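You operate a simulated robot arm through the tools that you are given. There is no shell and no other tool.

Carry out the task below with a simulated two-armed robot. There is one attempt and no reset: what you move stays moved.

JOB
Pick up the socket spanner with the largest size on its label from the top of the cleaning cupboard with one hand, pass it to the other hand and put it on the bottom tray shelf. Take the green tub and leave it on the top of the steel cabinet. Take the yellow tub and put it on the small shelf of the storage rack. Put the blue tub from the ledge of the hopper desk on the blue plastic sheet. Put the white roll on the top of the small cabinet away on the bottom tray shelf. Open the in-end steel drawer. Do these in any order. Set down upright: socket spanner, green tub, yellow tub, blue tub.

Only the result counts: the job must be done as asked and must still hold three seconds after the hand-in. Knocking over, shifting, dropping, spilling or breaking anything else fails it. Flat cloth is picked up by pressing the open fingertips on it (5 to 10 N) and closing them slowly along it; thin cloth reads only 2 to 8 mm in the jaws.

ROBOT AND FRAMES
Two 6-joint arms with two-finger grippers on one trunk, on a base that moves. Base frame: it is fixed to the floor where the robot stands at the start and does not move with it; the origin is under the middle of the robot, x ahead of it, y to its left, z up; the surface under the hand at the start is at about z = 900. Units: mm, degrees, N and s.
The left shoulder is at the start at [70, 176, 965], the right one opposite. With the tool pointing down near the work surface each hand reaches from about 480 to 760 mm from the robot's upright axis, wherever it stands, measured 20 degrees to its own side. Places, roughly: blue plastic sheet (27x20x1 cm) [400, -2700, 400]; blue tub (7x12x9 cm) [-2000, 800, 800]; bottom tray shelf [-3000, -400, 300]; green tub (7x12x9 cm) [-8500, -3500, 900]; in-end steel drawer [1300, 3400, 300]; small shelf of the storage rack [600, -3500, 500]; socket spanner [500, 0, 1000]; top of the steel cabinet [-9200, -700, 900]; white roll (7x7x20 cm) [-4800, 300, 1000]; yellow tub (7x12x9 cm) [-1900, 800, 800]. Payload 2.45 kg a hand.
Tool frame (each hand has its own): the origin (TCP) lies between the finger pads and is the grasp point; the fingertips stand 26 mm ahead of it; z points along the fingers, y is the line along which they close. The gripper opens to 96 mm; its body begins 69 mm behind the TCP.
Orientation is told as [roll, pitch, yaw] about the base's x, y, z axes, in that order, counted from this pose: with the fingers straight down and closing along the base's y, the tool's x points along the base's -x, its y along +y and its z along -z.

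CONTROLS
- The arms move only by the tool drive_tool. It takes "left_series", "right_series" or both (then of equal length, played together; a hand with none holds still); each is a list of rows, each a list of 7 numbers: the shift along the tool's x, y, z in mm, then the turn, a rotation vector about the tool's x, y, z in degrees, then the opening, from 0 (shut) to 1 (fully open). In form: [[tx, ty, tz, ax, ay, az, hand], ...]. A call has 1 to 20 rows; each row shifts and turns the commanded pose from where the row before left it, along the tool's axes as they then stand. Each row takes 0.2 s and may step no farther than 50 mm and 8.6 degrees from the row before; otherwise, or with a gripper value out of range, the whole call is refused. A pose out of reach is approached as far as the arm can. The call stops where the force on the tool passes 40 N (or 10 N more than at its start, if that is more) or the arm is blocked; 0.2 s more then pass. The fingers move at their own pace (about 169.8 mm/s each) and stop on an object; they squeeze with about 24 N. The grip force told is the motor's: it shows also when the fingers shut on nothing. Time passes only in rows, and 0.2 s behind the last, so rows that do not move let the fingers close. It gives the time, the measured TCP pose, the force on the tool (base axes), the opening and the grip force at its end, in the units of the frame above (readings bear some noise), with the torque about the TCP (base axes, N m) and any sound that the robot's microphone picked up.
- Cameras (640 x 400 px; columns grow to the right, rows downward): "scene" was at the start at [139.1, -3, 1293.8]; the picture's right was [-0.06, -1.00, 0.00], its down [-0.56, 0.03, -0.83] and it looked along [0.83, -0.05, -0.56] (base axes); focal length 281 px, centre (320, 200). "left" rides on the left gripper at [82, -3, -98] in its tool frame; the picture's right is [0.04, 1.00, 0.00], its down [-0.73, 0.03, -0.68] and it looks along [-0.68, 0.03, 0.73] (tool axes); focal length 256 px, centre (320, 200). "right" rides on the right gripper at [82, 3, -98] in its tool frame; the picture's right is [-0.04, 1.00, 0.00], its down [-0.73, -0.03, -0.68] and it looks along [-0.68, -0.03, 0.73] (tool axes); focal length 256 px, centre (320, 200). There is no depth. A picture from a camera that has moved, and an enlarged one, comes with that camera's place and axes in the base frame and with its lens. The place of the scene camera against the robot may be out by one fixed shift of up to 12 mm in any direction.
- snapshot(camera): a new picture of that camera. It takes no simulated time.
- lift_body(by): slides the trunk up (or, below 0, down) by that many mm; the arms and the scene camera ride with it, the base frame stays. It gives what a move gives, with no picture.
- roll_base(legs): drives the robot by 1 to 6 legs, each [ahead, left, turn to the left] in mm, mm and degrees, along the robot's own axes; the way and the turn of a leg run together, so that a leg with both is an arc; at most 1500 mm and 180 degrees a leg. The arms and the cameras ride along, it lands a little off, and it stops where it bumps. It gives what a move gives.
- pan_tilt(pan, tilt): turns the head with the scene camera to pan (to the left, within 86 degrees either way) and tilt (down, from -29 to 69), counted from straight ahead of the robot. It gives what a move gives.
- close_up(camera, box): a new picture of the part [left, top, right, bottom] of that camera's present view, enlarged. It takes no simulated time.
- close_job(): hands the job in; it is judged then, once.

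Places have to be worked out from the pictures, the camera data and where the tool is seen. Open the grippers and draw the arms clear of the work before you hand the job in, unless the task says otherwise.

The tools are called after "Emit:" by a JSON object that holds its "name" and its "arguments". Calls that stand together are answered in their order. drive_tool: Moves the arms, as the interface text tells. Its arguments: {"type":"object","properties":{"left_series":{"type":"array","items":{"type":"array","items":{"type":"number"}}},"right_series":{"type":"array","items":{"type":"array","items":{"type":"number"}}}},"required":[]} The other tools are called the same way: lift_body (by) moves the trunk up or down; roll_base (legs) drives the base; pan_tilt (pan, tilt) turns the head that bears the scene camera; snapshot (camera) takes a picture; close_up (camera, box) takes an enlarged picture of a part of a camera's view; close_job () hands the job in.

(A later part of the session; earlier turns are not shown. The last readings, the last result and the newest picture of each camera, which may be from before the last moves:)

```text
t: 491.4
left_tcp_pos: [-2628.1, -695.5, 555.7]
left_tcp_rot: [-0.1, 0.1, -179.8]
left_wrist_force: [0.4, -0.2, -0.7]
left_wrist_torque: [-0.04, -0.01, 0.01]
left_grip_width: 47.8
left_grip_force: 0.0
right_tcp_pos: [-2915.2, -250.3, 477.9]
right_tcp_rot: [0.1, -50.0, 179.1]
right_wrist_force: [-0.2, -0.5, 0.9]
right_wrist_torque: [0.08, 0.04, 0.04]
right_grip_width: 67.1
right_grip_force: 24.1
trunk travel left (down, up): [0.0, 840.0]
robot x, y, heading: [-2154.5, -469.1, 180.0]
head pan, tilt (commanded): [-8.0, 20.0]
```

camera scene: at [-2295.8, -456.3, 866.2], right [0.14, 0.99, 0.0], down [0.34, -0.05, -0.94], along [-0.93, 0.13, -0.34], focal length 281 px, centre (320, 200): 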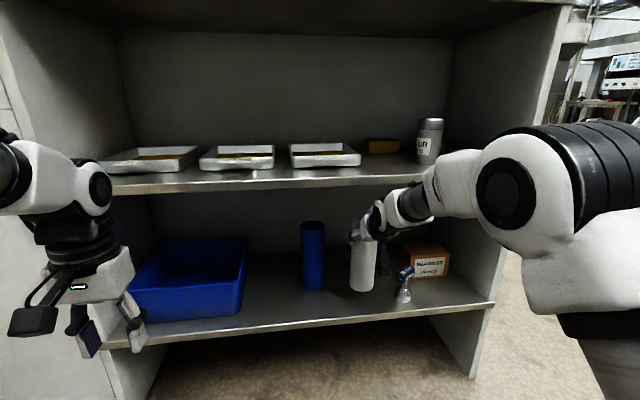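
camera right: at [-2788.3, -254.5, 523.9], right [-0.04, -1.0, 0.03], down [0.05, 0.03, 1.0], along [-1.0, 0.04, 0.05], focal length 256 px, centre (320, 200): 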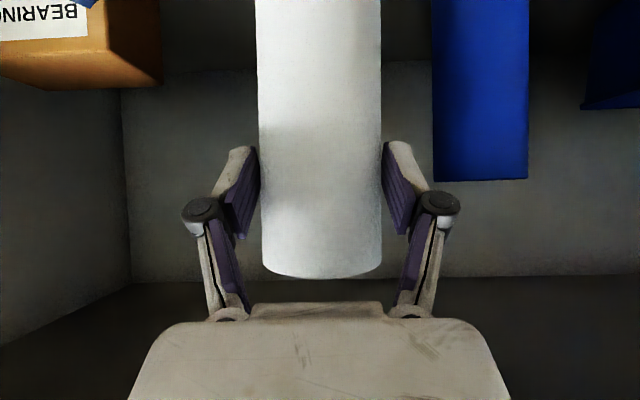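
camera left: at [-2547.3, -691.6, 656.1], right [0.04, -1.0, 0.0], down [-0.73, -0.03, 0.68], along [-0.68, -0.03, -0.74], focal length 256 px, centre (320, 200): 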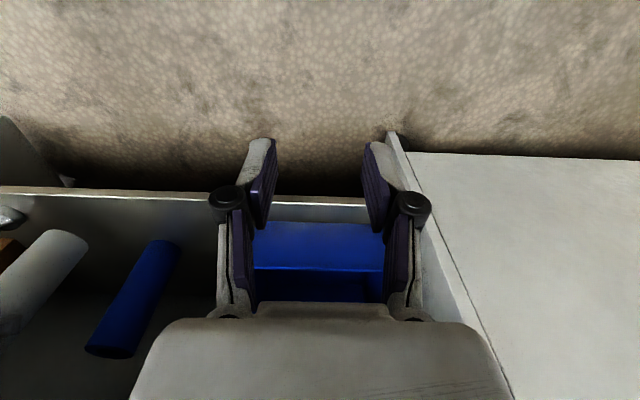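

Contact: the weight is now on the shelf. I open the fingers fully and back straight out.

Emit:
{"name": "drive_tool", "arguments": {"right_series": [[0, 0, 0, 0, 0, 0, 0.75], [0, 0, 0, 0, 0, 0, 0.85], [0, 0, 0, 0, 0, 0, 1], [0, 0, 0, 0, 0, 0, 1]]}}

Emit:
{"name": "snapshot", "arguments": {"camera": "right"}}

Emit:
{"name": "roll_base", "arguments": {"legs": [[-250, 0, 0]]}}

Emit:
{"name": "snapshot", "arguments": {"camera": "scene"}}

```text
t: 492.4
left_tcp_pos: [-2627.9, -695.2, 555.9]
left_tcp_rot: [0.0, 0.1, -179.8]
left_wrist_force: [-0.2, -0.1, 0.2]
left_wrist_torque: [-0.03, 0.02, 0.01]
left_grip_width: 48.0
left_grip_force: 0.2
right_tcp_pos: [-2915.2, -248.7, 476.5]
right_tcp_rot: [0.1, -50.0, 179.1]
right_wrist_force: [-0.8, -0.3, -0.4]
right_wrist_torque: [-0.03, -0.01, 0.0]
right_grip_width: 96.1
right_grip_force: 0.1
trunk travel left (down, up): [0.0, 840.0]
robot x, y, heading: [-2151.3, -469.1, 179.7]
head pan, tilt (commanded): [-8.0, 20.0]
```

```text
taken
camera right: at [-2788.0, -254.8, 479.7], right [-0.04, -1.0, 0.03], down [0.05, 0.03, 1.0], along [-1.0, 0.04, 0.05], focal length 256 px, centre (320, 200)
```

right: 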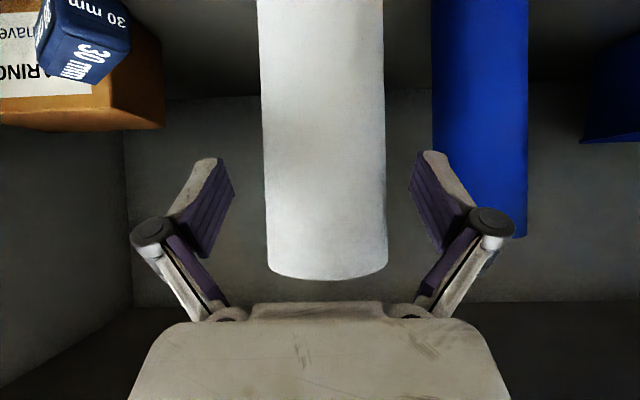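

```text
t: 494.2
left_tcp_pos: [-2375.8, -696.6, 555.4]
left_tcp_rot: [-0.1, 0.2, -179.9]
left_wrist_force: [-0.4, 0.1, -0.4]
left_wrist_torque: [-0.03, -0.01, 0.03]
left_grip_width: 48.0
left_grip_force: 0.1
right_tcp_pos: [-2663.6, -248.6, 476.5]
right_tcp_rot: [0.1, -49.9, 179.2]
right_wrist_force: [0.5, 0.3, 0.6]
right_wrist_torque: [-0.01, 0.03, -0.03]
right_grip_width: 95.9
right_grip_force: 0.0
trunk travel left (down, up): [0.0, 840.0]
robot x, y, heading: [-1898.8, -472.4, 179.9]
head pan, tilt (commanded): [-8.0, 20.0]
```

```text
taken
camera scene: at [-2042.4, -456.8, 866.4], right [0.14, 0.99, 0.0], down [0.34, -0.05, -0.94], along [-0.93, 0.13, -0.34], focal length 281 px, centre (320, 200)
```

scene: 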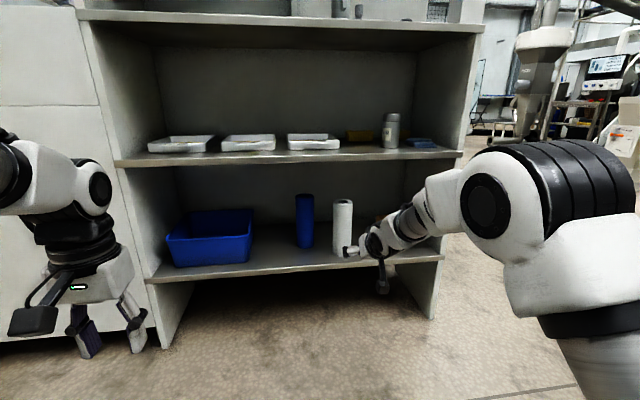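

The white roll stands on the bottom tray shelf beside the spanner. I reset the right hand, raise the trunk, and go back the roomy way toward the far side for the green tub.

Emit:
{"name": "drive_tool", "arguments": {"right_series": [[10, 0, -40, 0, 0, 0, 0.5], [10, 0, -40, 0, 0, 0, 0.5], [0, 0, -20, 0, 8.3, 0, 0.5], [0, 0, 0, 0, 8.3, 0, 0.5], [0, 0, 0, 0, 8.3, 0, 0.5], [0, 0, 0, 0, 8.3, 0, 0.5], [0, 0, 0, 0, 8.4, 0, 0.5], [0, 0, 0, 0, 8.4, 0, 0.5], [40, 0, 0, 0, 0, 0, 0.5], [40, 0, 0, 0, 0, 0, 0.5], [40, 0, 0, 0, 0, 0, 0.5], [0, 0, 0, 0, 0, 0, 0.5]]}}

Emit:
{"name": "lift_body", "arguments": {"by": 400}}

Emit:
{"name": "roll_base", "arguments": {"legs": [[-870, 0, 0], [-870, 0, 0]]}}

Emit:
{"name": "snapshot", "arguments": {"camera": "scene"}}

```text
t: 496.8
left_tcp_pos: [-2374.7, -696.6, 555.9]
left_tcp_rot: [-0.1, 0.2, -179.9]
left_wrist_force: [-0.3, 0.0, 0.9]
left_wrist_torque: [0.03, 0.01, 0.03]
left_grip_width: 48.0
left_grip_force: 0.1
right_tcp_pos: [-2453.3, -249.8, 527.3]
right_tcp_rot: [0.1, 0.1, 179.3]
right_wrist_force: [0.0, 0.1, 0.8]
right_wrist_torque: [-0.02, 0.0, -0.01]
right_grip_width: 47.9
right_grip_force: 0.1
trunk travel left (down, up): [0.0, 840.0]
robot x, y, heading: [-1903.4, -471.9, 179.9]
head pan, tilt (commanded): [-8.0, 20.0]
```

```text
t: 500.6
left_tcp_pos: [-2375.2, -695.9, 954.8]
left_tcp_rot: [-0.2, 0.0, -179.9]
left_wrist_force: [-0.1, 1.2, -0.2]
left_wrist_torque: [0.01, -0.01, 0.01]
left_grip_width: 48.2
left_grip_force: 0.0
right_tcp_pos: [-2454.8, -250.9, 926.9]
right_tcp_rot: [0.1, 0.0, 179.2]
right_wrist_force: [0.7, 0.0, 0.1]
right_wrist_torque: [-0.02, 0.02, -0.02]
right_grip_width: 47.8
right_grip_force: 0.1
trunk travel left (down, up): [-400.0, 440.0]
robot x, y, heading: [-1903.5, -471.0, 179.8]
head pan, tilt (commanded): [-8.0, 20.0]
```

```text
t: 509.5
left_tcp_pos: [-628.1, -701.6, 955.1]
left_tcp_rot: [0.0, 0.2, -179.4]
left_wrist_force: [0.0, 0.1, 0.7]
left_wrist_torque: [0.03, 0.04, 0.07]
left_grip_width: 48.1
left_grip_force: 0.0
right_tcp_pos: [-711.8, -255.9, 927.0]
right_tcp_rot: [0.1, 0.0, 179.7]
right_wrist_force: [0.3, -0.1, -0.5]
right_wrist_torque: [0.0, -0.04, -0.02]
right_grip_width: 48.0
right_grip_force: 0.0
trunk travel left (down, up): [-400.0, 440.0]
robot x, y, heading: [-155.4, -471.0, -179.8]
head pan, tilt (commanded): [-8.0, 20.0]
```

```text
taken
camera scene: at [-297.3, -458.4, 1266.4], right [0.13, 0.99, 0.0], down [0.34, -0.05, -0.94], along [-0.93, 0.12, -0.34], focal length 281 px, centre (320, 200)
```

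scene: 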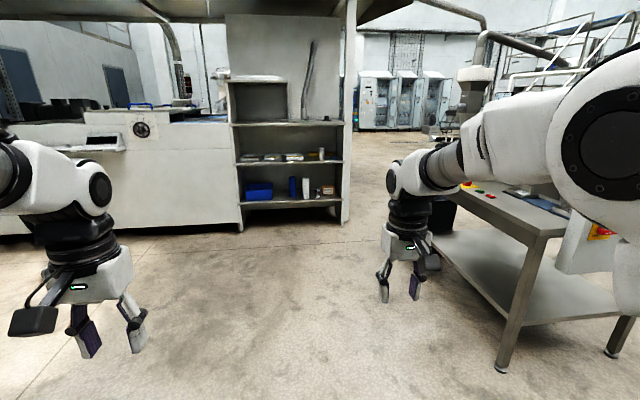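

The desk's control panel is near x = −800, so I back up another 100 mm to pass it safely, then slide right to y ≈ 1980.

Emit:
{"name": "roll_base", "arguments": {"legs": [[-100, 0, -0.2], [0, -1230, 0], [0, -1230, 0]]}}

Emit:
{"name": "snapshot", "arguments": {"camera": "scene"}}

```text
t: 522.1
left_tcp_pos: [-503.7, 1735.4, 955.6]
left_tcp_rot: [-0.1, 0.1, 178.7]
left_wrist_force: [-0.3, 1.0, 0.2]
left_wrist_torque: [-0.03, -0.02, 0.03]
left_grip_width: 48.0
left_grip_force: 0.0
right_tcp_pos: [-573.0, 2183.5, 926.1]
right_tcp_rot: [0.1, 0.0, 177.7]
right_wrist_force: [0.0, 0.3, -0.4]
right_wrist_torque: [0.0, 0.01, 0.0]
right_grip_width: 48.0
right_grip_force: 0.1
trunk travel left (down, up): [-400.0, 440.0]
robot x, y, heading: [-24.0, 1947.8, 178.3]
head pan, tilt (commanded): [-8.0, 20.0]
```

```text
taken
camera scene: at [-165.9, 1967.0, 1266.4], right [0.17, 0.99, 0.0], down [0.34, -0.06, -0.94], along [-0.93, 0.16, -0.34], focal length 281 px, centre (320, 200)
```

scene: 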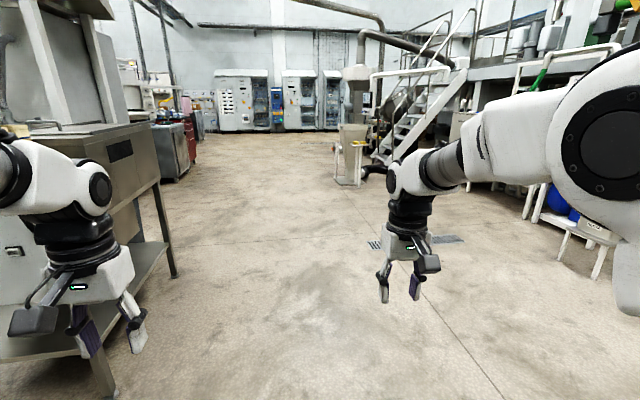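

The hall ahead is open. I drive west along y ≈ 2080 for about 4.5 m.

Emit:
{"name": "roll_base", "arguments": {"legs": [[1400, -130, 1.7], [1500, 0, 0], [1500, 0, 0]]}}

Emit:
{"name": "pan_tilt", "arguments": {"pan": 25, "tilt": 12}}

Emit:
{"name": "snapshot", "arguments": {"camera": "scene"}}

Emit:
{"name": "pan_tilt", "arguments": {"pan": -15, "tilt": 12}}

Emit:
{"name": "snapshot", "arguments": {"camera": "scene"}}

```text
t: 543.1
left_tcp_pos: [-4879.5, 1790.3, 955.3]
left_tcp_rot: [-0.1, 0.1, -179.0]
left_wrist_force: [0.0, -0.5, -1.0]
left_wrist_torque: [0.0, 0.0, -0.01]
left_grip_width: 48.0
left_grip_force: 0.1
right_tcp_pos: [-4967.2, 2234.6, 927.4]
right_tcp_rot: [0.1, 0.1, -179.9]
right_wrist_force: [-0.4, -0.2, -0.5]
right_wrist_torque: [0.01, -0.01, 0.01]
right_grip_width: 48.0
right_grip_force: 0.1
trunk travel left (down, up): [-400.0, 440.0]
robot x, y, heading: [-4413.2, 2020.1, -179.1]
head pan, tilt (commanded): [-8.0, 20.0]
```

```text
t: 544.1
left_tcp_pos: [-4880.5, 1791.3, 955.5]
left_tcp_rot: [-0.1, 0.2, -178.9]
left_wrist_force: [0.5, -0.5, 0.7]
left_wrist_torque: [-0.01, -0.01, 0.0]
left_grip_width: 48.1
left_grip_force: 0.1
right_tcp_pos: [-4967.9, 2235.7, 927.3]
right_tcp_rot: [0.1, 0.1, -179.9]
right_wrist_force: [0.3, -0.3, -1.0]
right_wrist_torque: [-0.01, 0.01, 0.01]
right_grip_width: 48.2
right_grip_force: 0.1
trunk travel left (down, up): [-400.0, 440.0]
robot x, y, heading: [-4411.0, 2020.1, -179.3]
head pan, tilt (commanded): [25.0, 12.0]
```

```text
taken
camera scene: at [-4543.3, 1983.5, 1279.4], right [-0.44, 0.9, 0.0], down [0.19, 0.09, -0.98], along [-0.88, -0.43, -0.21], focal length 281 px, centre (320, 200)
```

scene: 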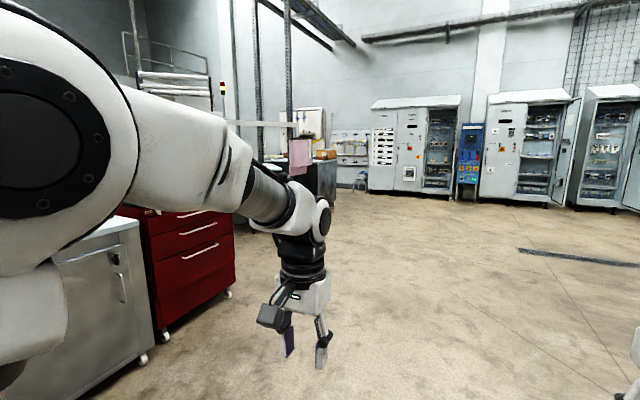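

```text
t: 545.1
left_tcp_pos: [-4881.3, 1790.3, 955.7]
left_tcp_rot: [0.0, 0.0, -179.0]
left_wrist_force: [-0.2, 0.2, 0.5]
left_wrist_torque: [-0.01, -0.02, -0.01]
left_grip_width: 47.9
left_grip_force: 0.1
right_tcp_pos: [-4967.2, 2235.2, 926.4]
right_tcp_rot: [0.1, 0.1, -179.9]
right_wrist_force: [-0.5, 0.5, 0.0]
right_wrist_torque: [-0.02, 0.02, 0.03]
right_grip_width: 48.0
right_grip_force: 0.1
trunk travel left (down, up): [-400.0, 440.0]
robot x, y, heading: [-4406.0, 2020.9, -179.2]
head pan, tilt (commanded): [-15.0, 12.0]
```

```text
taken
camera scene: at [-4549.8, 2046.8, 1279.4], right [0.24, 0.97, 0.0], down [0.2, -0.05, -0.98], along [-0.95, 0.24, -0.21], focal length 281 px, centre (320, 200)
```

scene: 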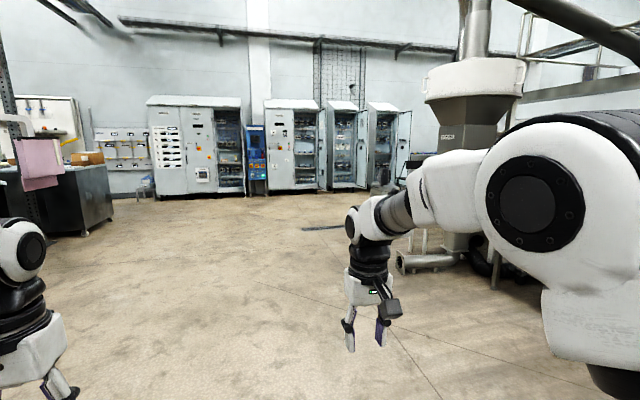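

The steel cabinet should be the bench-like unit ahead-left, and the green tub lies farther to the left. I drive another 3 m and look that way.

Emit:
{"name": "roll_base", "arguments": {"legs": [[1450, 250, 0], [1450, 250, 0], [0, 0, 60]]}}

Emit:
{"name": "pan_tilt", "arguments": {"pan": 0, "tilt": 12}}

Emit:
{"name": "snapshot", "arguments": {"camera": "scene"}}

Emit:
{"name": "close_up", "arguments": {"camera": "scene", "box": [200, 80, 440, 240]}}

```text
t: 561.9
left_tcp_pos: [-7324.1, 968.0, 956.0]
left_tcp_rot: [-0.1, 0.2, -119.9]
left_wrist_force: [-0.1, 0.6, -0.2]
left_wrist_torque: [-0.02, 0.04, 0.0]
left_grip_width: 48.0
left_grip_force: 0.0
right_tcp_pos: [-7751.4, 1123.8, 926.3]
right_tcp_rot: [0.0, 0.0, -120.8]
right_wrist_force: [1.1, 0.1, 0.4]
right_wrist_torque: [-0.01, -0.02, -0.01]
right_grip_width: 47.8
right_grip_force: 0.1
trunk travel left (down, up): [-400.0, 440.0]
robot x, y, heading: [-7280.9, 1488.9, -119.9]
head pan, tilt (commanded): [-15.0, 12.0]
```

```text
t: 562.6
left_tcp_pos: [-7325.9, 967.1, 955.4]
left_tcp_rot: [-0.1, 0.1, -119.9]
left_wrist_force: [-0.1, 0.4, -0.2]
left_wrist_torque: [0.02, -0.03, 0.02]
left_grip_width: 47.9
left_grip_force: 0.1
right_tcp_pos: [-7751.7, 1122.6, 926.4]
right_tcp_rot: [0.1, 0.2, -120.9]
right_wrist_force: [-0.6, 0.3, -0.2]
right_wrist_torque: [0.0, 0.0, -0.01]
right_grip_width: 47.8
right_grip_force: 0.1
trunk travel left (down, up): [-400.0, 440.0]
robot x, y, heading: [-7280.0, 1491.7, -120.2]
head pan, tilt (commanded): [0.0, 12.0]
```

```text
taken
camera scene: at [-7353.4, 1369.3, 1279.4], right [-0.86, 0.5, 0.0], down [0.1, 0.18, -0.98], along [-0.49, -0.85, -0.21], focal length 281 px, centre (320, 200)
```

scene: 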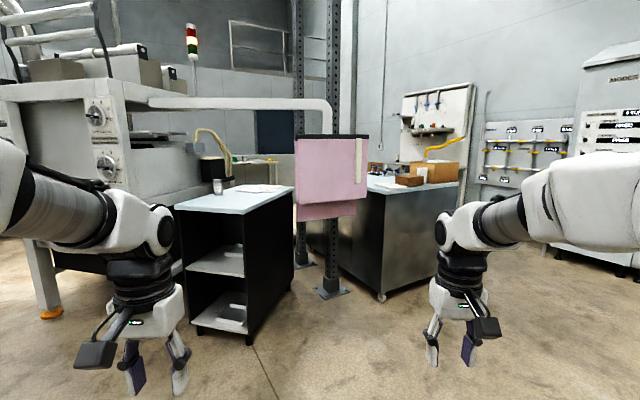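

```text
2.50 times, centred on (320, 160) of scene
camera zoom: at [-7353.4, 1369.3, 1279.4], right [-0.86, 0.5, 0.0], down [0.1, 0.18, -0.98], along [-0.49, -0.85, -0.21], focal length 702 px, centre (320, 300)
```

zoom: 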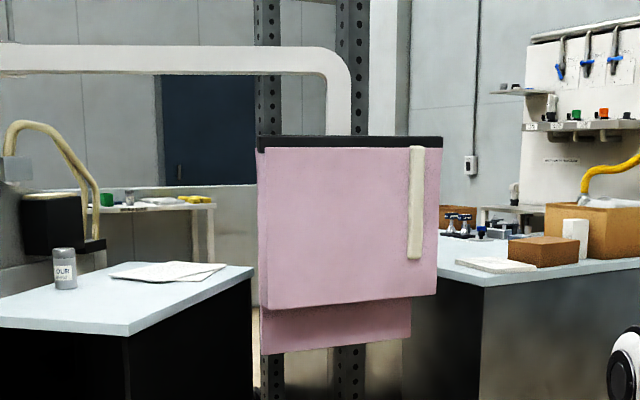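

The green tub is visible on a small table in the background at about (−8500, −3500), and the steel cabinet with boxes on it is at the right (near corner about (−8780, −150)). The way leads between the black cabinet and the posts, so I move in front of that passage and face along it.

Emit:
{"name": "roll_base", "arguments": {"legs": [[0, 0, 30], [650, -850, 0]]}}

Emit:
{"name": "snapshot", "arguments": {"camera": "scene"}}

Emit:
{"name": "pan_tilt", "arguments": {"pan": 0, "tilt": 35}}

Emit:
{"name": "snapshot", "arguments": {"camera": "scene"}}

```text
t: 569.6
left_tcp_pos: [-7940.0, 388.0, 955.2]
left_tcp_rot: [0.0, 0.1, -90.7]
left_wrist_force: [-0.4, -0.8, 0.1]
left_wrist_torque: [0.0, -0.03, -0.03]
left_grip_width: 48.3
left_grip_force: 0.1
right_tcp_pos: [-8386.4, 314.5, 925.6]
right_tcp_rot: [0.0, 0.0, -91.6]
right_wrist_force: [-0.2, 0.3, 0.7]
right_wrist_torque: [0.01, -0.03, -0.04]
right_grip_width: 48.1
right_grip_force: 0.1
trunk travel left (down, up): [-400.0, 440.0]
robot x, y, heading: [-8154.4, 867.7, -90.7]
head pan, tilt (commanded): [0.0, 12.0]
```

```text
taken
camera scene: at [-8160.8, 724.5, 1279.4], right [-1.0, 0.01, 0.0], down [0.0, 0.21, -0.98], along [-0.01, -0.98, -0.21], focal length 281 px, centre (320, 200)
```

scene: 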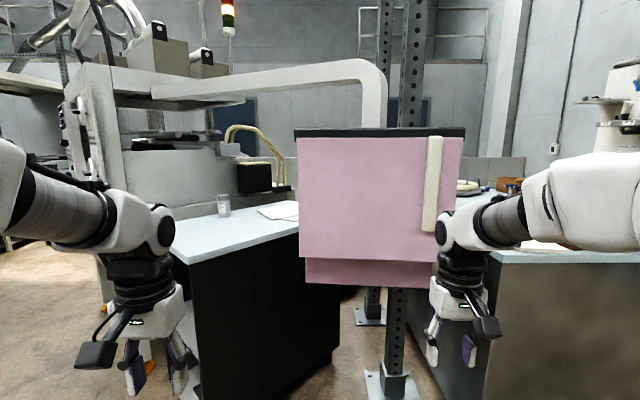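

```text
t: 570.5
left_tcp_pos: [-7940.7, 388.6, 955.3]
left_tcp_rot: [-0.1, 0.2, -90.7]
left_wrist_force: [-0.2, -0.6, -0.2]
left_wrist_torque: [0.01, 0.01, 0.01]
left_grip_width: 47.8
left_grip_force: 0.0
right_tcp_pos: [-8387.8, 315.2, 926.1]
right_tcp_rot: [0.1, 0.1, -91.6]
right_wrist_force: [0.0, 0.5, -0.1]
right_wrist_torque: [-0.02, -0.01, 0.0]
right_grip_width: 48.0
right_grip_force: 0.0
trunk travel left (down, up): [-400.0, 440.0]
robot x, y, heading: [-8160.3, 868.5, -91.0]
head pan, tilt (commanded): [0.0, 35.0]
```

```text
taken
camera scene: at [-8160.5, 729.8, 1242.6], right [-1.0, 0.01, 0.0], down [0.01, 0.57, -0.82], along [-0.01, -0.82, -0.57], focal length 281 px, centre (320, 200)
```

scene: 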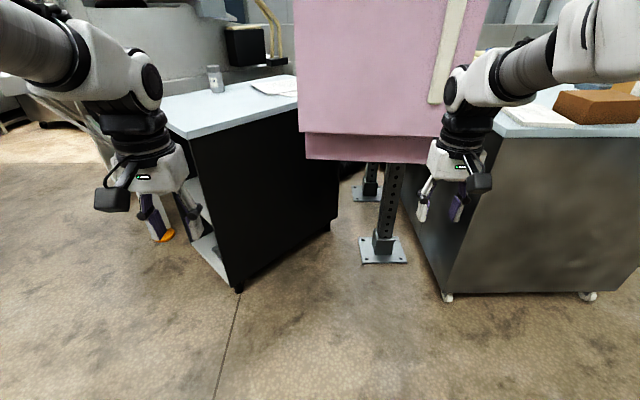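

The posts and hanging cloth block this passage. I look to the right to see whether there is a way round the steel cabinet.

Emit:
{"name": "pan_tilt", "arguments": {"pan": -50, "tilt": 12}}

Emit:
{"name": "snapshot", "arguments": {"camera": "scene"}}

Emit:
{"name": "pan_tilt", "arguments": {"pan": 60, "tilt": 12}}

Emit:
{"name": "snapshot", "arguments": {"camera": "scene"}}

```text
t: 571.7
left_tcp_pos: [-7940.5, 388.1, 956.6]
left_tcp_rot: [-0.1, 0.1, -90.6]
left_wrist_force: [1.0, -0.4, 0.2]
left_wrist_torque: [-0.02, -0.02, 0.01]
left_grip_width: 48.1
left_grip_force: 0.1
right_tcp_pos: [-8386.7, 314.2, 927.0]
right_tcp_rot: [0.0, 0.1, -91.6]
right_wrist_force: [-0.1, 0.5, -0.3]
right_wrist_torque: [0.0, -0.05, 0.01]
right_grip_width: 48.0
right_grip_force: 0.0
trunk travel left (down, up): [-400.0, 440.0]
robot x, y, heading: [-8162.4, 865.3, -90.7]
head pan, tilt (commanded): [-50.0, 12.0]
```

```text
taken
camera scene: at [-8231.4, 758.9, 1279.4], right [-0.63, 0.77, 0.0], down [0.16, 0.13, -0.98], along [-0.76, -0.62, -0.21], focal length 281 px, centre (320, 200)
```

scene: 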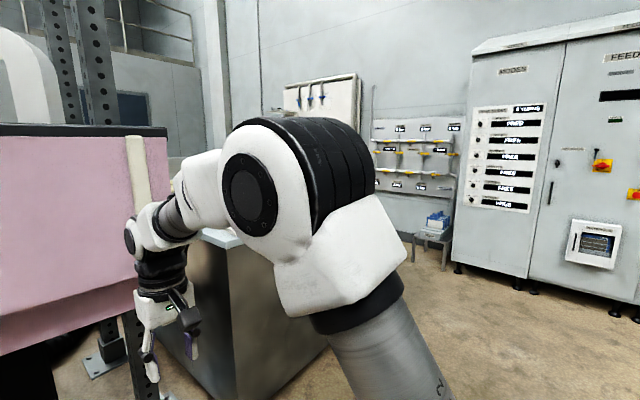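

```text
t: 573.5
left_tcp_pos: [-7940.4, 389.5, 955.7]
left_tcp_rot: [-0.1, 0.1, -90.5]
left_wrist_force: [-0.9, -0.1, 0.8]
left_wrist_torque: [-0.03, -0.02, 0.03]
left_grip_width: 47.9
left_grip_force: 0.0
right_tcp_pos: [-8387.7, 314.8, 927.0]
right_tcp_rot: [0.2, 0.2, -91.6]
right_wrist_force: [-0.4, 0.3, 0.3]
right_wrist_torque: [0.02, 0.0, -0.03]
right_grip_width: 48.0
right_grip_force: 0.0
trunk travel left (down, up): [-400.0, 440.0]
robot x, y, heading: [-8153.2, 864.7, -90.9]
head pan, tilt (commanded): [60.0, 12.0]
```

```text
taken
camera scene: at [-8079.2, 770.1, 1279.4], right [-0.51, -0.86, 0.0], down [-0.18, 0.11, -0.98], along [0.84, -0.5, -0.21], focal length 281 px, centre (320, 200)
```

scene: 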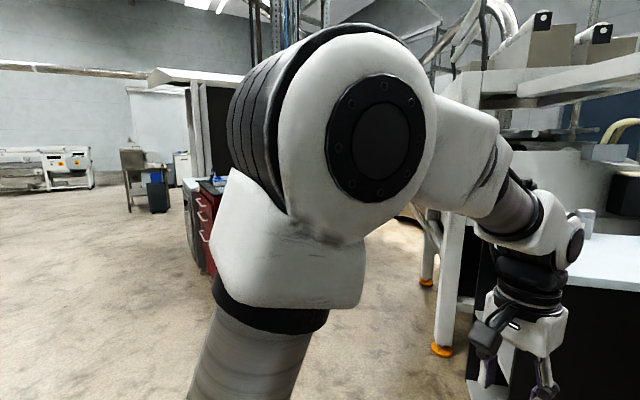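

It looks open on the west side, between the steel cabinet and the wall cabinets. I move sideways to about x = −9900 and look down that side.

Emit:
{"name": "roll_base", "arguments": {"legs": [[0, -900, 0.8], [0, -850, 0]]}}

Emit:
{"name": "pan_tilt", "arguments": {"pan": 0, "tilt": 15}}

Emit:
{"name": "snapshot", "arguments": {"camera": "scene"}}

Emit:
{"name": "pan_tilt", "arguments": {"pan": 35, "tilt": 15}}

Emit:
{"name": "snapshot", "arguments": {"camera": "scene"}}

```text
t: 582.5
left_tcp_pos: [-9716.9, 394.9, 955.7]
left_tcp_rot: [-0.2, 0.1, -90.1]
left_wrist_force: [-0.7, 0.5, 0.1]
left_wrist_torque: [-0.02, 0.03, 0.01]
left_grip_width: 47.8
left_grip_force: 0.1
right_tcp_pos: [-10160.9, 317.4, 926.9]
right_tcp_rot: [0.1, 0.1, -91.0]
right_wrist_force: [-0.4, 0.3, -0.1]
right_wrist_torque: [-0.03, -0.02, -0.02]
right_grip_width: 48.2
right_grip_force: 0.1
trunk travel left (down, up): [-400.0, 440.0]
robot x, y, heading: [-9939.6, 873.3, -90.2]
head pan, tilt (commanded): [60.0, 12.0]
```

```text
t: 583.8
left_tcp_pos: [-9714.5, 394.7, 954.5]
left_tcp_rot: [-0.1, 0.1, -90.0]
left_wrist_force: [0.3, -0.4, 0.0]
left_wrist_torque: [-0.01, 0.0, 0.0]
left_grip_width: 48.1
left_grip_force: 0.0
right_tcp_pos: [-10161.9, 316.6, 926.3]
right_tcp_rot: [0.1, 0.1, -91.0]
right_wrist_force: [-0.7, 0.0, 0.0]
right_wrist_torque: [-0.02, -0.04, 0.02]
right_grip_width: 48.1
right_grip_force: 0.0
trunk travel left (down, up): [-400.0, 440.0]
robot x, y, heading: [-9937.7, 870.8, -90.4]
head pan, tilt (commanded): [0.0, 15.0]
```

```text
taken
camera scene: at [-9938.4, 728.2, 1274.5], right [-1.0, 0.0, 0.0], down [0.0, 0.26, -0.97], along [0.0, -0.97, -0.26], focal length 281 px, centre (320, 200)
```

scene: 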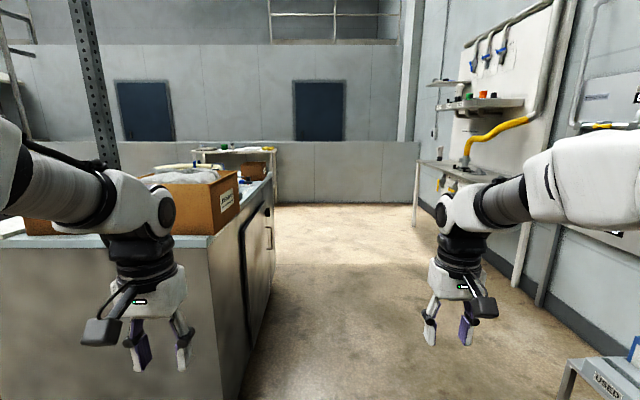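

```text
t: 584.8
left_tcp_pos: [-9715.8, 394.8, 955.6]
left_tcp_rot: [-0.1, 0.1, -90.0]
left_wrist_force: [0.4, 0.0, -0.1]
left_wrist_torque: [0.0, 0.02, -0.01]
left_grip_width: 48.2
left_grip_force: 0.1
right_tcp_pos: [-10161.9, 316.8, 927.7]
right_tcp_rot: [0.0, 0.1, -91.0]
right_wrist_force: [-1.0, -0.8, -0.2]
right_wrist_torque: [-0.02, 0.0, 0.01]
right_grip_width: 47.8
right_grip_force: 0.1
trunk travel left (down, up): [-400.0, 440.0]
robot x, y, heading: [-9933.7, 867.0, -90.4]
head pan, tilt (commanded): [35.0, 15.0]
```

```text
taken
camera scene: at [-9884.9, 744.8, 1274.5], right [-0.82, -0.57, 0.0], down [-0.15, 0.21, -0.97], along [0.55, -0.79, -0.26], focal length 281 px, centre (320, 200)
```

scene: 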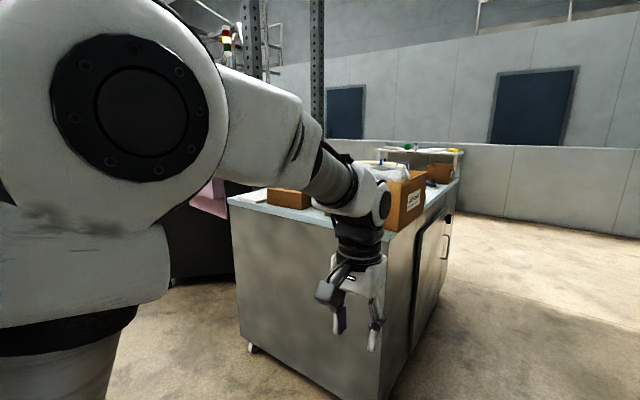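

The aisle west of the steel cabinet is wide and leads to the table with the green tub at the back. I drive down it.

Emit:
{"name": "roll_base", "arguments": {"legs": [[300, -230, 0.4], [1150, 0, 0], [1150, 0, 0]]}}

Emit:
{"name": "pan_tilt", "arguments": {"pan": 25, "tilt": 18}}

Emit:
{"name": "snapshot", "arguments": {"camera": "scene"}}

Emit:
{"name": "pan_tilt", "arguments": {"pan": 80, "tilt": 20}}

Emit:
{"name": "snapshot", "arguments": {"camera": "scene"}}

```text
t: 598.2
left_tcp_pos: [-9953.2, -2219.9, 956.1]
left_tcp_rot: [0.0, 0.1, -90.1]
left_wrist_force: [0.3, 0.7, 0.3]
left_wrist_torque: [0.01, 0.0, 0.01]
left_grip_width: 48.2
left_grip_force: 0.0
right_tcp_pos: [-10399.5, -2297.1, 927.0]
right_tcp_rot: [0.1, 0.2, -91.0]
right_wrist_force: [0.5, 0.8, 0.2]
right_wrist_torque: [0.04, 0.01, 0.0]
right_grip_width: 48.0
right_grip_force: 0.0
trunk travel left (down, up): [-400.0, 440.0]
robot x, y, heading: [-10175.8, -1741.4, -90.2]
head pan, tilt (commanded): [35.0, 15.0]
```

```text
t: 598.9
left_tcp_pos: [-9954.3, -2218.7, 956.0]
left_tcp_rot: [-0.1, 0.0, -90.1]
left_wrist_force: [0.0, 0.2, 0.4]
left_wrist_torque: [-0.01, 0.0, -0.01]
left_grip_width: 48.1
left_grip_force: 0.0
right_tcp_pos: [-10399.4, -2298.0, 926.6]
right_tcp_rot: [0.1, 0.0, -91.1]
right_wrist_force: [-0.2, 0.6, -1.1]
right_wrist_torque: [-0.01, -0.02, 0.0]
right_grip_width: 48.0
right_grip_force: 0.1
trunk travel left (down, up): [-400.0, 440.0]
robot x, y, heading: [-10176.9, -1744.9, -90.3]
head pan, tilt (commanded): [25.0, 18.0]
```

```text
taken
camera scene: at [-10136.6, -1877.0, 1269.7], right [-0.91, -0.42, 0.0], down [-0.13, 0.28, -0.95], along [0.4, -0.86, -0.31], focal length 281 px, centre (320, 200)
```

scene: 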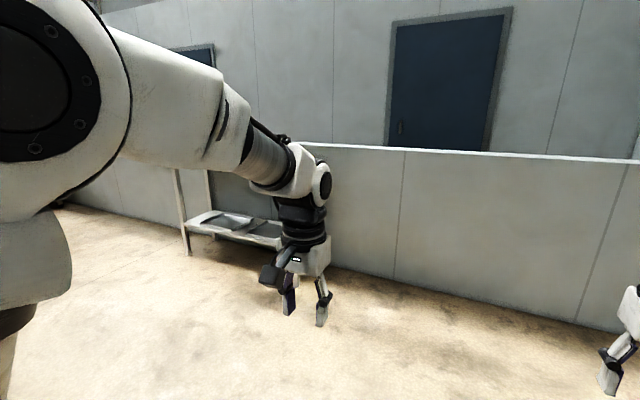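

```text
t: 600.2
left_tcp_pos: [-9952.4, -2220.5, 957.3]
left_tcp_rot: [-0.2, 0.1, -90.2]
left_wrist_force: [-0.1, 0.2, -0.3]
left_wrist_torque: [-0.01, -0.02, 0.02]
left_grip_width: 47.6
left_grip_force: 0.2
right_tcp_pos: [-10400.3, -2297.2, 926.7]
right_tcp_rot: [0.0, 0.1, -91.0]
right_wrist_force: [-0.5, -0.3, 0.7]
right_wrist_torque: [0.03, 0.03, 0.0]
right_grip_width: 48.2
right_grip_force: 0.0
trunk travel left (down, up): [-400.0, 440.0]
robot x, y, heading: [-10176.0, -1745.0, -90.6]
head pan, tilt (commanded): [80.0, 20.0]
```

```text
taken
camera scene: at [-10084.1, -1809.1, 1266.4], right [-0.18, -0.98, 0.0], down [-0.34, 0.06, -0.94], along [0.92, -0.17, -0.34], focal length 281 px, centre (320, 200)
```

scene: 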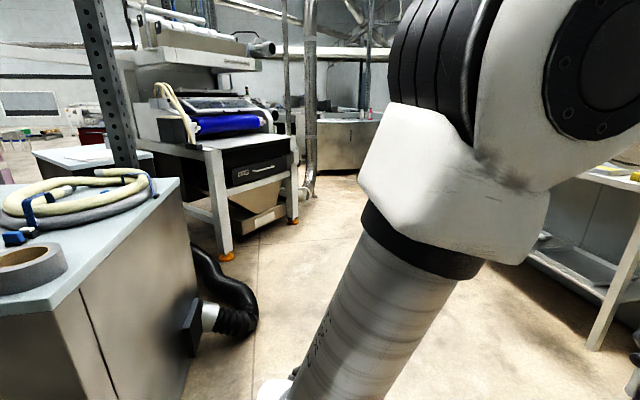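

I am now in the back area; the bench with the green tub is along the rear wall to my left. I move in front of it and look.

Emit:
{"name": "roll_base", "arguments": {"legs": [[650, 0, 0.5], [0, 1450, 0]]}}

Emit:
{"name": "pan_tilt", "arguments": {"pan": 0, "tilt": 20}}

Emit:
{"name": "snapshot", "arguments": {"camera": "scene"}}

```text
t: 610.6
left_tcp_pos: [-8500.2, -2870.0, 956.0]
left_tcp_rot: [-0.2, 0.1, -89.7]
left_wrist_force: [0.9, 0.4, -0.3]
left_wrist_torque: [0.02, 0.01, 0.0]
left_grip_width: 47.8
left_grip_force: 0.1
right_tcp_pos: [-8945.6, -2950.2, 926.0]
right_tcp_rot: [0.1, 0.1, -90.7]
right_wrist_force: [-1.1, -0.8, 1.4]
right_wrist_torque: [0.01, -0.03, -0.02]
right_grip_width: 47.9
right_grip_force: 0.1
trunk travel left (down, up): [-400.0, 440.0]
robot x, y, heading: [-8728.4, -2398.3, -89.9]
head pan, tilt (commanded): [80.0, 20.0]
```

```text
t: 612.1
left_tcp_pos: [-8500.0, -2871.2, 955.6]
left_tcp_rot: [0.0, 0.0, -89.6]
left_wrist_force: [-0.3, 0.5, -0.1]
left_wrist_torque: [-0.01, -0.05, 0.02]
left_grip_width: 47.9
left_grip_force: 0.1
right_tcp_pos: [-8946.1, -2950.9, 926.2]
right_tcp_rot: [0.1, 0.1, -90.6]
right_wrist_force: [0.1, 0.7, -0.1]
right_wrist_torque: [0.01, 0.02, -0.01]
right_grip_width: 47.9
right_grip_force: 0.1
trunk travel left (down, up): [-400.0, 440.0]
robot x, y, heading: [-8726.1, -2394.4, -89.9]
head pan, tilt (commanded): [0.0, 20.0]
```

```text
taken
camera scene: at [-8725.6, -2538.0, 1266.4], right [-1.0, 0.0, 0.0], down [0.0, 0.34, -0.94], along [0.0, -0.94, -0.34], focal length 281 px, centre (320, 200)
```

scene: 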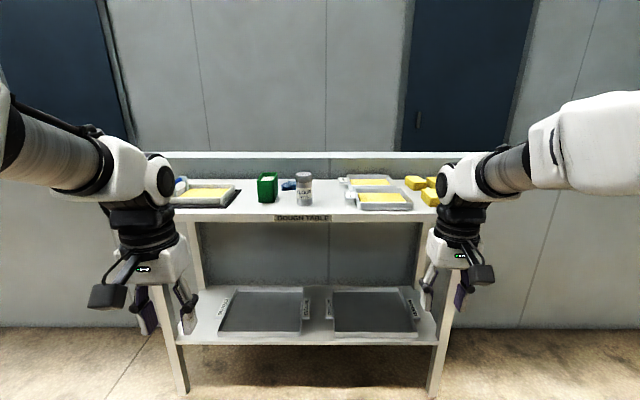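

I zoom in on the green tub on the dough table and its neighbours.

Emit:
{"name": "close_up", "arguments": {"camera": "scene", "box": [170, 150, 430, 230]}}

Emit:
{"name": "close_up", "arguments": {"camera": "scene", "box": [235, 155, 335, 220]}}

```text
2.46 times, centred on (300, 190) of scene
camera zoom: at [-8725.6, -2538.0, 1266.4], right [-1.0, 0.0, 0.0], down [0.0, 0.34, -0.94], along [0.0, -0.94, -0.34], focal length 691 px, centre (369, 225)
```

zoom: 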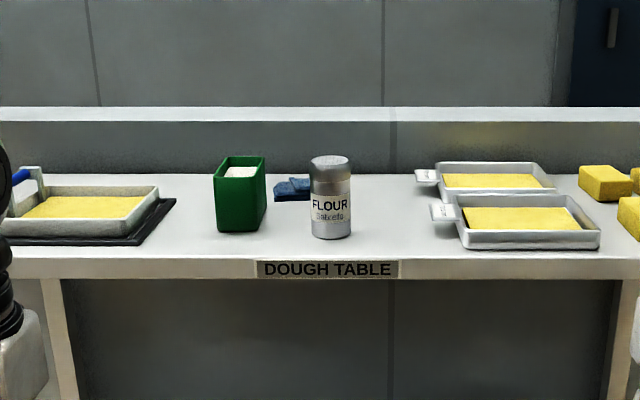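

```text
6.15 times, centred on (285, 188) of scene
camera zoom: at [-8725.6, -2538.0, 1266.4], right [-1.0, 0.0, 0.0], down [0.0, 0.34, -0.94], along [0.0, -0.94, -0.34], focal length 1727 px, centre (535, 277)
```

zoom: 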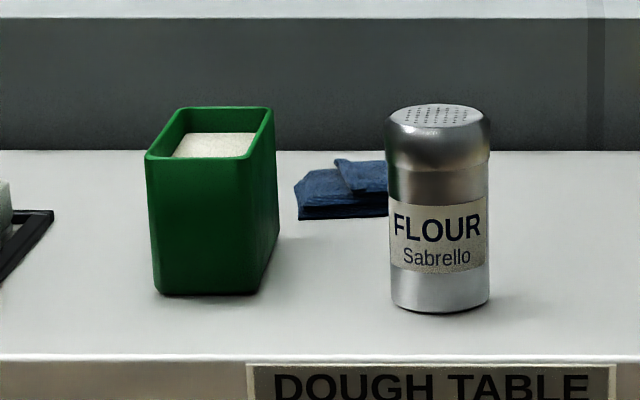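

The green tub stands alone at about (−8513, −3632) with a white filling, so it must stay level; I will grip both its side walls from outside, from above, with the left hand. I raise the trunk so the hands clear everything on the table and drive forward 590 mm.

Emit:
{"name": "lift_body", "arguments": {"by": 170}}

Emit:
{"name": "roll_base", "arguments": {"legs": [[580, 0, 0]]}}

Emit:
{"name": "snapshot", "arguments": {"camera": "left"}}

Emit:
{"name": "pan_tilt", "arguments": {"pan": 15, "tilt": 35}}

Emit:
{"name": "snapshot", "arguments": {"camera": "scene"}}

```text
t: 614.1
left_tcp_pos: [-8500.6, -2870.8, 1126.2]
left_tcp_rot: [-0.1, 0.1, -89.6]
left_wrist_force: [-0.4, -0.2, 0.0]
left_wrist_torque: [-0.03, 0.02, 0.03]
left_grip_width: 48.0
left_grip_force: 0.0
right_tcp_pos: [-8945.5, -2951.6, 1096.8]
right_tcp_rot: [0.1, 0.1, -90.7]
right_wrist_force: [1.0, 0.0, -0.4]
right_wrist_torque: [0.02, -0.01, 0.0]
right_grip_width: 48.1
right_grip_force: 0.1
trunk travel left (down, up): [-570.0, 270.0]
robot x, y, heading: [-8725.2, -2392.7, -89.8]
head pan, tilt (commanded): [0.0, 20.0]
```

```text
t: 617.4
left_tcp_pos: [-8496.7, -3457.3, 1125.1]
left_tcp_rot: [-0.1, 0.1, -89.3]
left_wrist_force: [0.2, -0.8, 0.1]
left_wrist_torque: [0.01, 0.01, -0.01]
left_grip_width: 47.9
left_grip_force: 0.1
right_tcp_pos: [-8941.5, -3539.8, 1097.2]
right_tcp_rot: [0.1, 0.0, -90.3]
right_wrist_force: [-0.4, -0.3, -0.1]
right_wrist_torque: [0.03, -0.02, -0.02]
right_grip_width: 48.0
right_grip_force: 0.0
trunk travel left (down, up): [-570.0, 270.0]
robot x, y, heading: [-8725.1, -2984.4, -89.5]
head pan, tilt (commanded): [0.0, 20.0]
```

```text
taken
camera left: at [-8500.5, -3373.7, 1226.5], right [1.0, 0.05, 0.0], down [0.04, -0.73, 0.68], along [0.03, -0.68, -0.74], focal length 256 px, centre (320, 200)
```

left: 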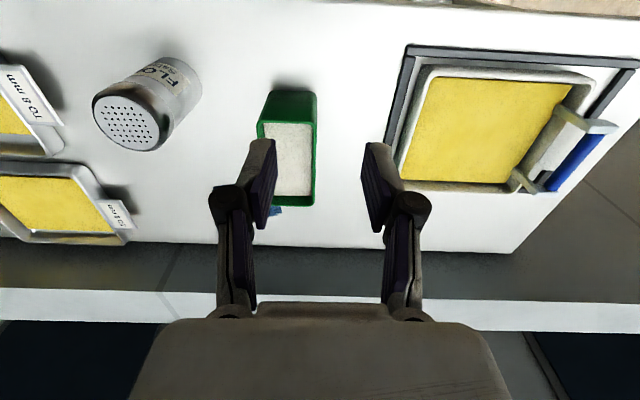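

```text
t: 618.2
left_tcp_pos: [-8495.6, -3457.5, 1126.1]
left_tcp_rot: [-0.1, 0.1, -89.4]
left_wrist_force: [-0.5, 0.3, 0.8]
left_wrist_torque: [0.02, 0.01, 0.0]
left_grip_width: 47.9
left_grip_force: 0.2
right_tcp_pos: [-8940.3, -3540.0, 1096.1]
right_tcp_rot: [0.1, 0.1, -90.3]
right_wrist_force: [-0.3, -0.8, -0.2]
right_wrist_torque: [0.02, 0.02, -0.04]
right_grip_width: 48.0
right_grip_force: 0.0
trunk travel left (down, up): [-570.0, 270.0]
robot x, y, heading: [-8722.3, -2982.4, -89.4]
head pan, tilt (commanded): [15.0, 35.0]
```

```text
taken
camera scene: at [-8699.9, -3116.7, 1412.6], right [-0.96, -0.26, 0.0], down [-0.15, 0.55, -0.82], along [0.22, -0.79, -0.57], focal length 281 px, centre (320, 200)
```

scene: 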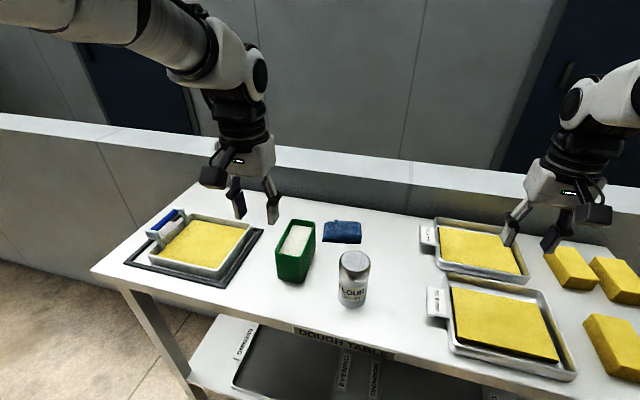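

I zoom in on the tub from the left wrist to fix its centre and yaw.

Emit:
{"name": "close_up", "arguments": {"camera": "left", "box": [240, 70, 340, 220]}}

```text
2.67 times, centred on (290, 145) of left
camera zoom: at [-8500.5, -3373.8, 1226.5], right [1.0, 0.05, 0.0], down [0.04, -0.73, 0.68], along [0.03, -0.68, -0.74], focal length 683 px, centre (400, 347)
```

zoom: 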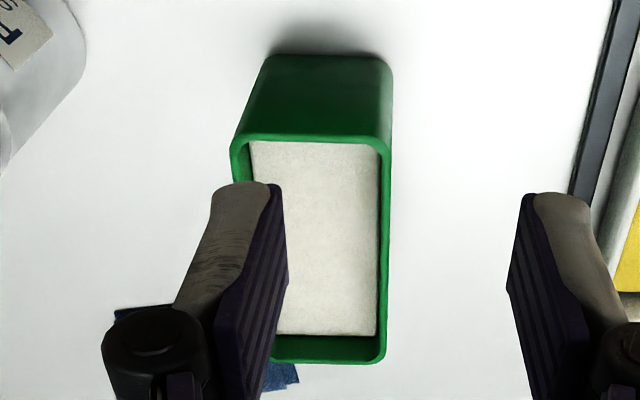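

The tub's centre is about 31 mm to the right of the left TCP and roughly 90 mm ahead, and it is square to me. I open the left hand, move over it and come partly down to re-measure.

Emit:
{"name": "drive_tool", "arguments": {"left_series": [[-30, -10, 0, 0, 0, 0, 1], [-30, -10, 0, 0, 0, 0, 1], [-30, -11, 0, 0, 0, 0, 1], [0, 0, 25, 0, 0, 0, 1], [0, 0, 0, 0, 0, 0, 1]]}}

Emit:
{"name": "snapshot", "arguments": {"camera": "left"}}

Emit:
{"name": "close_up", "arguments": {"camera": "scene", "box": [180, 120, 380, 320]}}

```text
t: 619.4
left_tcp_pos: [-8526.3, -3546.0, 1101.0]
left_tcp_rot: [-0.1, 0.1, -89.5]
left_wrist_force: [0.6, 0.7, 0.1]
left_wrist_torque: [0.0, 0.0, 0.01]
left_grip_width: 96.3
left_grip_force: 0.1
right_tcp_pos: [-8942.1, -3538.6, 1096.7]
right_tcp_rot: [0.1, 0.1, -90.4]
right_wrist_force: [0.6, -0.3, 1.0]
right_wrist_torque: [0.0, 0.01, -0.02]
right_grip_width: 47.9
right_grip_force: 0.1
trunk travel left (down, up): [-570.0, 270.0]
robot x, y, heading: [-8723.7, -2979.9, -89.8]
head pan, tilt (commanded): [15.0, 35.0]
```

```text
taken
camera left: at [-8531.2, -3462.8, 1201.5], right [1.0, 0.05, 0.0], down [0.04, -0.73, 0.68], along [0.03, -0.68, -0.73], focal length 256 px, centre (320, 200)
```

left: 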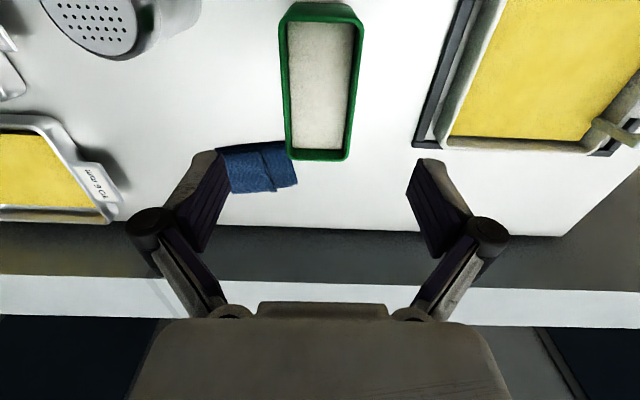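

```text
2.00 times, centred on (280, 220) of scene
camera zoom: at [-8699.9, -3116.1, 1412.6], right [-0.96, -0.26, 0.0], down [-0.15, 0.55, -0.82], along [0.22, -0.79, -0.57], focal length 561 px, centre (400, 160)
```

zoom: 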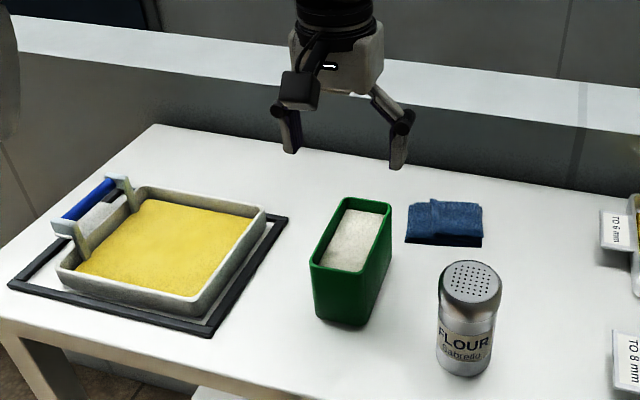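

The tub is now centred under the hand (rim about z = 980, centre y ≈ −3550). I descend to TCP z ≈ 958 with the fingers outside both side walls.

Emit:
{"name": "drive_tool", "arguments": {"left_series": [[-4, -0.8, 0, 0, 0, 0, 1], [0, 0, 40, 0, 0, 0, 1], [0, 0, 40, 0, 0, 0, 1], [0, 0, 30, 0, 0, 0, 1], [0, 0, 20, 0, 0, 0, 1], [0, 0, 13, 0, 0, 0, 1], [0, 0, 0, 0, 0, 0, 1]]}}

Emit:
{"name": "snapshot", "arguments": {"camera": "left"}}

Emit:
{"name": "close_up", "arguments": {"camera": "scene", "box": [220, 150, 380, 320]}}

```text
t: 621.0
left_tcp_pos: [-8525.0, -3548.0, 958.6]
left_tcp_rot: [0.0, 0.1, -89.3]
left_wrist_force: [-0.3, 0.1, -0.6]
left_wrist_torque: [0.0, 0.0, -0.01]
left_grip_width: 96.3
left_grip_force: 0.1
right_tcp_pos: [-8941.8, -3539.3, 1097.2]
right_tcp_rot: [0.2, 0.0, -90.3]
right_wrist_force: [0.5, 0.3, -0.8]
right_wrist_torque: [0.0, 0.02, 0.01]
right_grip_width: 48.0
right_grip_force: 0.0
trunk travel left (down, up): [-570.0, 270.0]
robot x, y, heading: [-8723.3, -2981.8, -89.8]
head pan, tilt (commanded): [15.0, 35.0]
```

```text
taken
camera left: at [-8529.8, -3466.1, 1059.4], right [1.0, 0.05, 0.0], down [0.04, -0.73, 0.68], along [0.03, -0.68, -0.74], focal length 256 px, centre (320, 200)
```

left: 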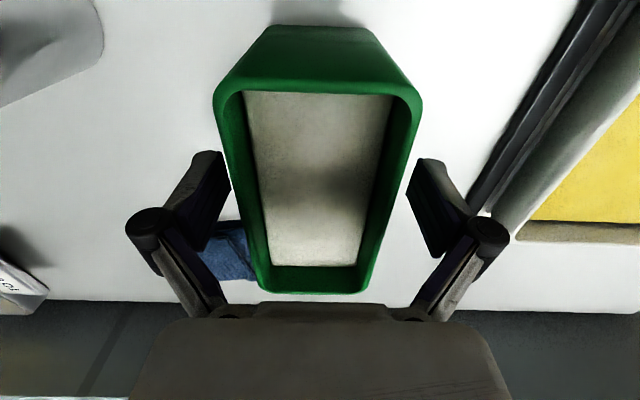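

```text
2.35 times, centred on (300, 235) of scene
camera zoom: at [-8699.8, -3116.5, 1412.5], right [-0.96, -0.26, 0.0], down [-0.15, 0.55, -0.82], along [0.22, -0.79, -0.57], focal length 660 px, centre (367, 118)
```

zoom: 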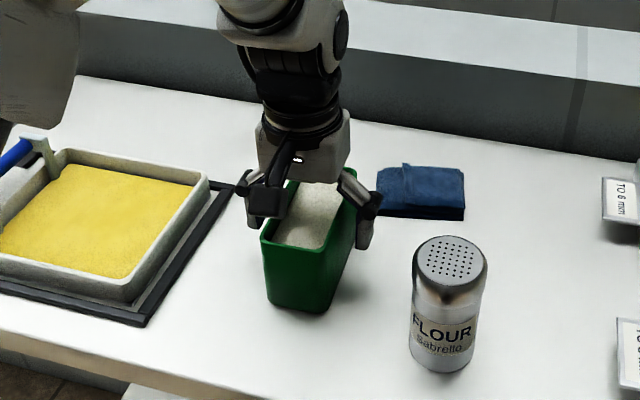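

The fingers straddle the tub squarely. I close the hand and lift gently.

Emit:
{"name": "drive_tool", "arguments": {"left_series": [[0, 0, 0, 0, 0, 0, 0.75], [0, 0, 0, 0, 0, 0, 0.5], [0, 0, 0, 0, 0, 0, 0], [0, 0, 0, 0, 0, 0, 0], [0, 0, 0, 0, 0, 0, 0]]}}

Emit:
{"name": "drive_tool", "arguments": {"left_series": [[0, 0, -5, 0, 0, 0, 0], [0, 0, -10, 0, 0, 0, 0], [0, 0, -15, 0, 0, 0, 0], [0, 0, -20, 0, 0, 0, 0], [0, 0, 0, 0, 0, 0, 0]]}}

Emit:
{"name": "snapshot", "arguments": {"camera": "left"}}

Emit:
{"name": "close_up", "arguments": {"camera": "scene", "box": [220, 130, 380, 320]}}

```text
t: 622.2
left_tcp_pos: [-8525.3, -3548.2, 959.0]
left_tcp_rot: [-0.1, -0.1, -89.4]
left_wrist_force: [1.0, -1.4, 4.0]
left_wrist_torque: [-0.1, 0.01, -0.03]
left_grip_width: 61.5
left_grip_force: 24.3
right_tcp_pos: [-8941.6, -3538.7, 1097.3]
right_tcp_rot: [0.2, 0.1, -90.5]
right_wrist_force: [0.2, 0.2, 0.2]
right_wrist_torque: [-0.05, 0.01, 0.02]
right_grip_width: 48.1
right_grip_force: 0.0
trunk travel left (down, up): [-570.0, 270.0]
robot x, y, heading: [-8727.7, -2985.0, -89.5]
head pan, tilt (commanded): [15.0, 35.0]
```

```text
t: 623.4
left_tcp_pos: [-8525.5, -3552.2, 1005.8]
left_tcp_rot: [-0.1, 0.1, -89.4]
left_wrist_force: [-0.3, 0.0, -3.3]
left_wrist_torque: [0.01, -0.02, -0.01]
left_grip_width: 61.4
left_grip_force: 24.3
right_tcp_pos: [-8941.9, -3540.3, 1095.8]
right_tcp_rot: [0.1, 0.1, -90.4]
right_wrist_force: [0.4, -0.3, -0.9]
right_wrist_torque: [-0.05, -0.02, -0.03]
right_grip_width: 47.9
right_grip_force: 0.0
trunk travel left (down, up): [-570.0, 270.0]
robot x, y, heading: [-8722.7, -2982.3, -89.8]
head pan, tilt (commanded): [15.0, 35.0]
```

```text
taken
camera left: at [-8531.3, -3469.4, 1108.1], right [1.0, 0.05, 0.0], down [0.04, -0.73, 0.68], along [0.03, -0.68, -0.74], focal length 256 px, centre (320, 200)
```

left: 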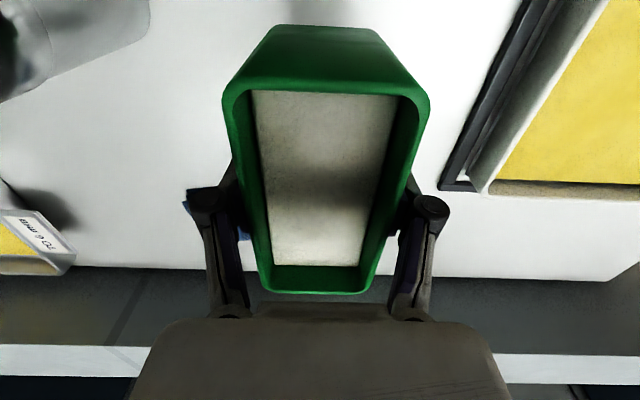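

```text
2.11 times, centred on (300, 225) of scene
camera zoom: at [-8699.6, -3117.5, 1412.4], right [-0.96, -0.26, 0.0], down [-0.15, 0.55, -0.82], along [0.22, -0.79, -0.57], focal length 591 px, centre (362, 147)
```

zoom: 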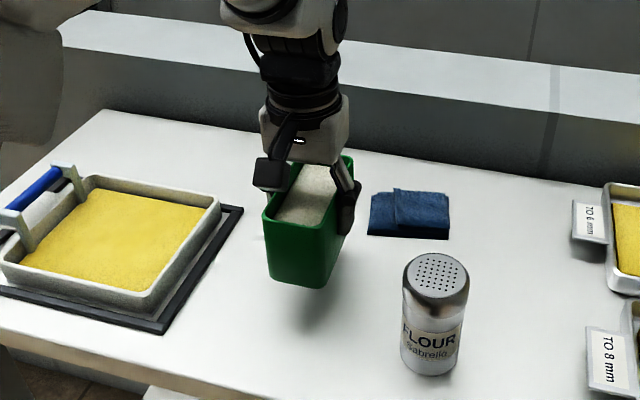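

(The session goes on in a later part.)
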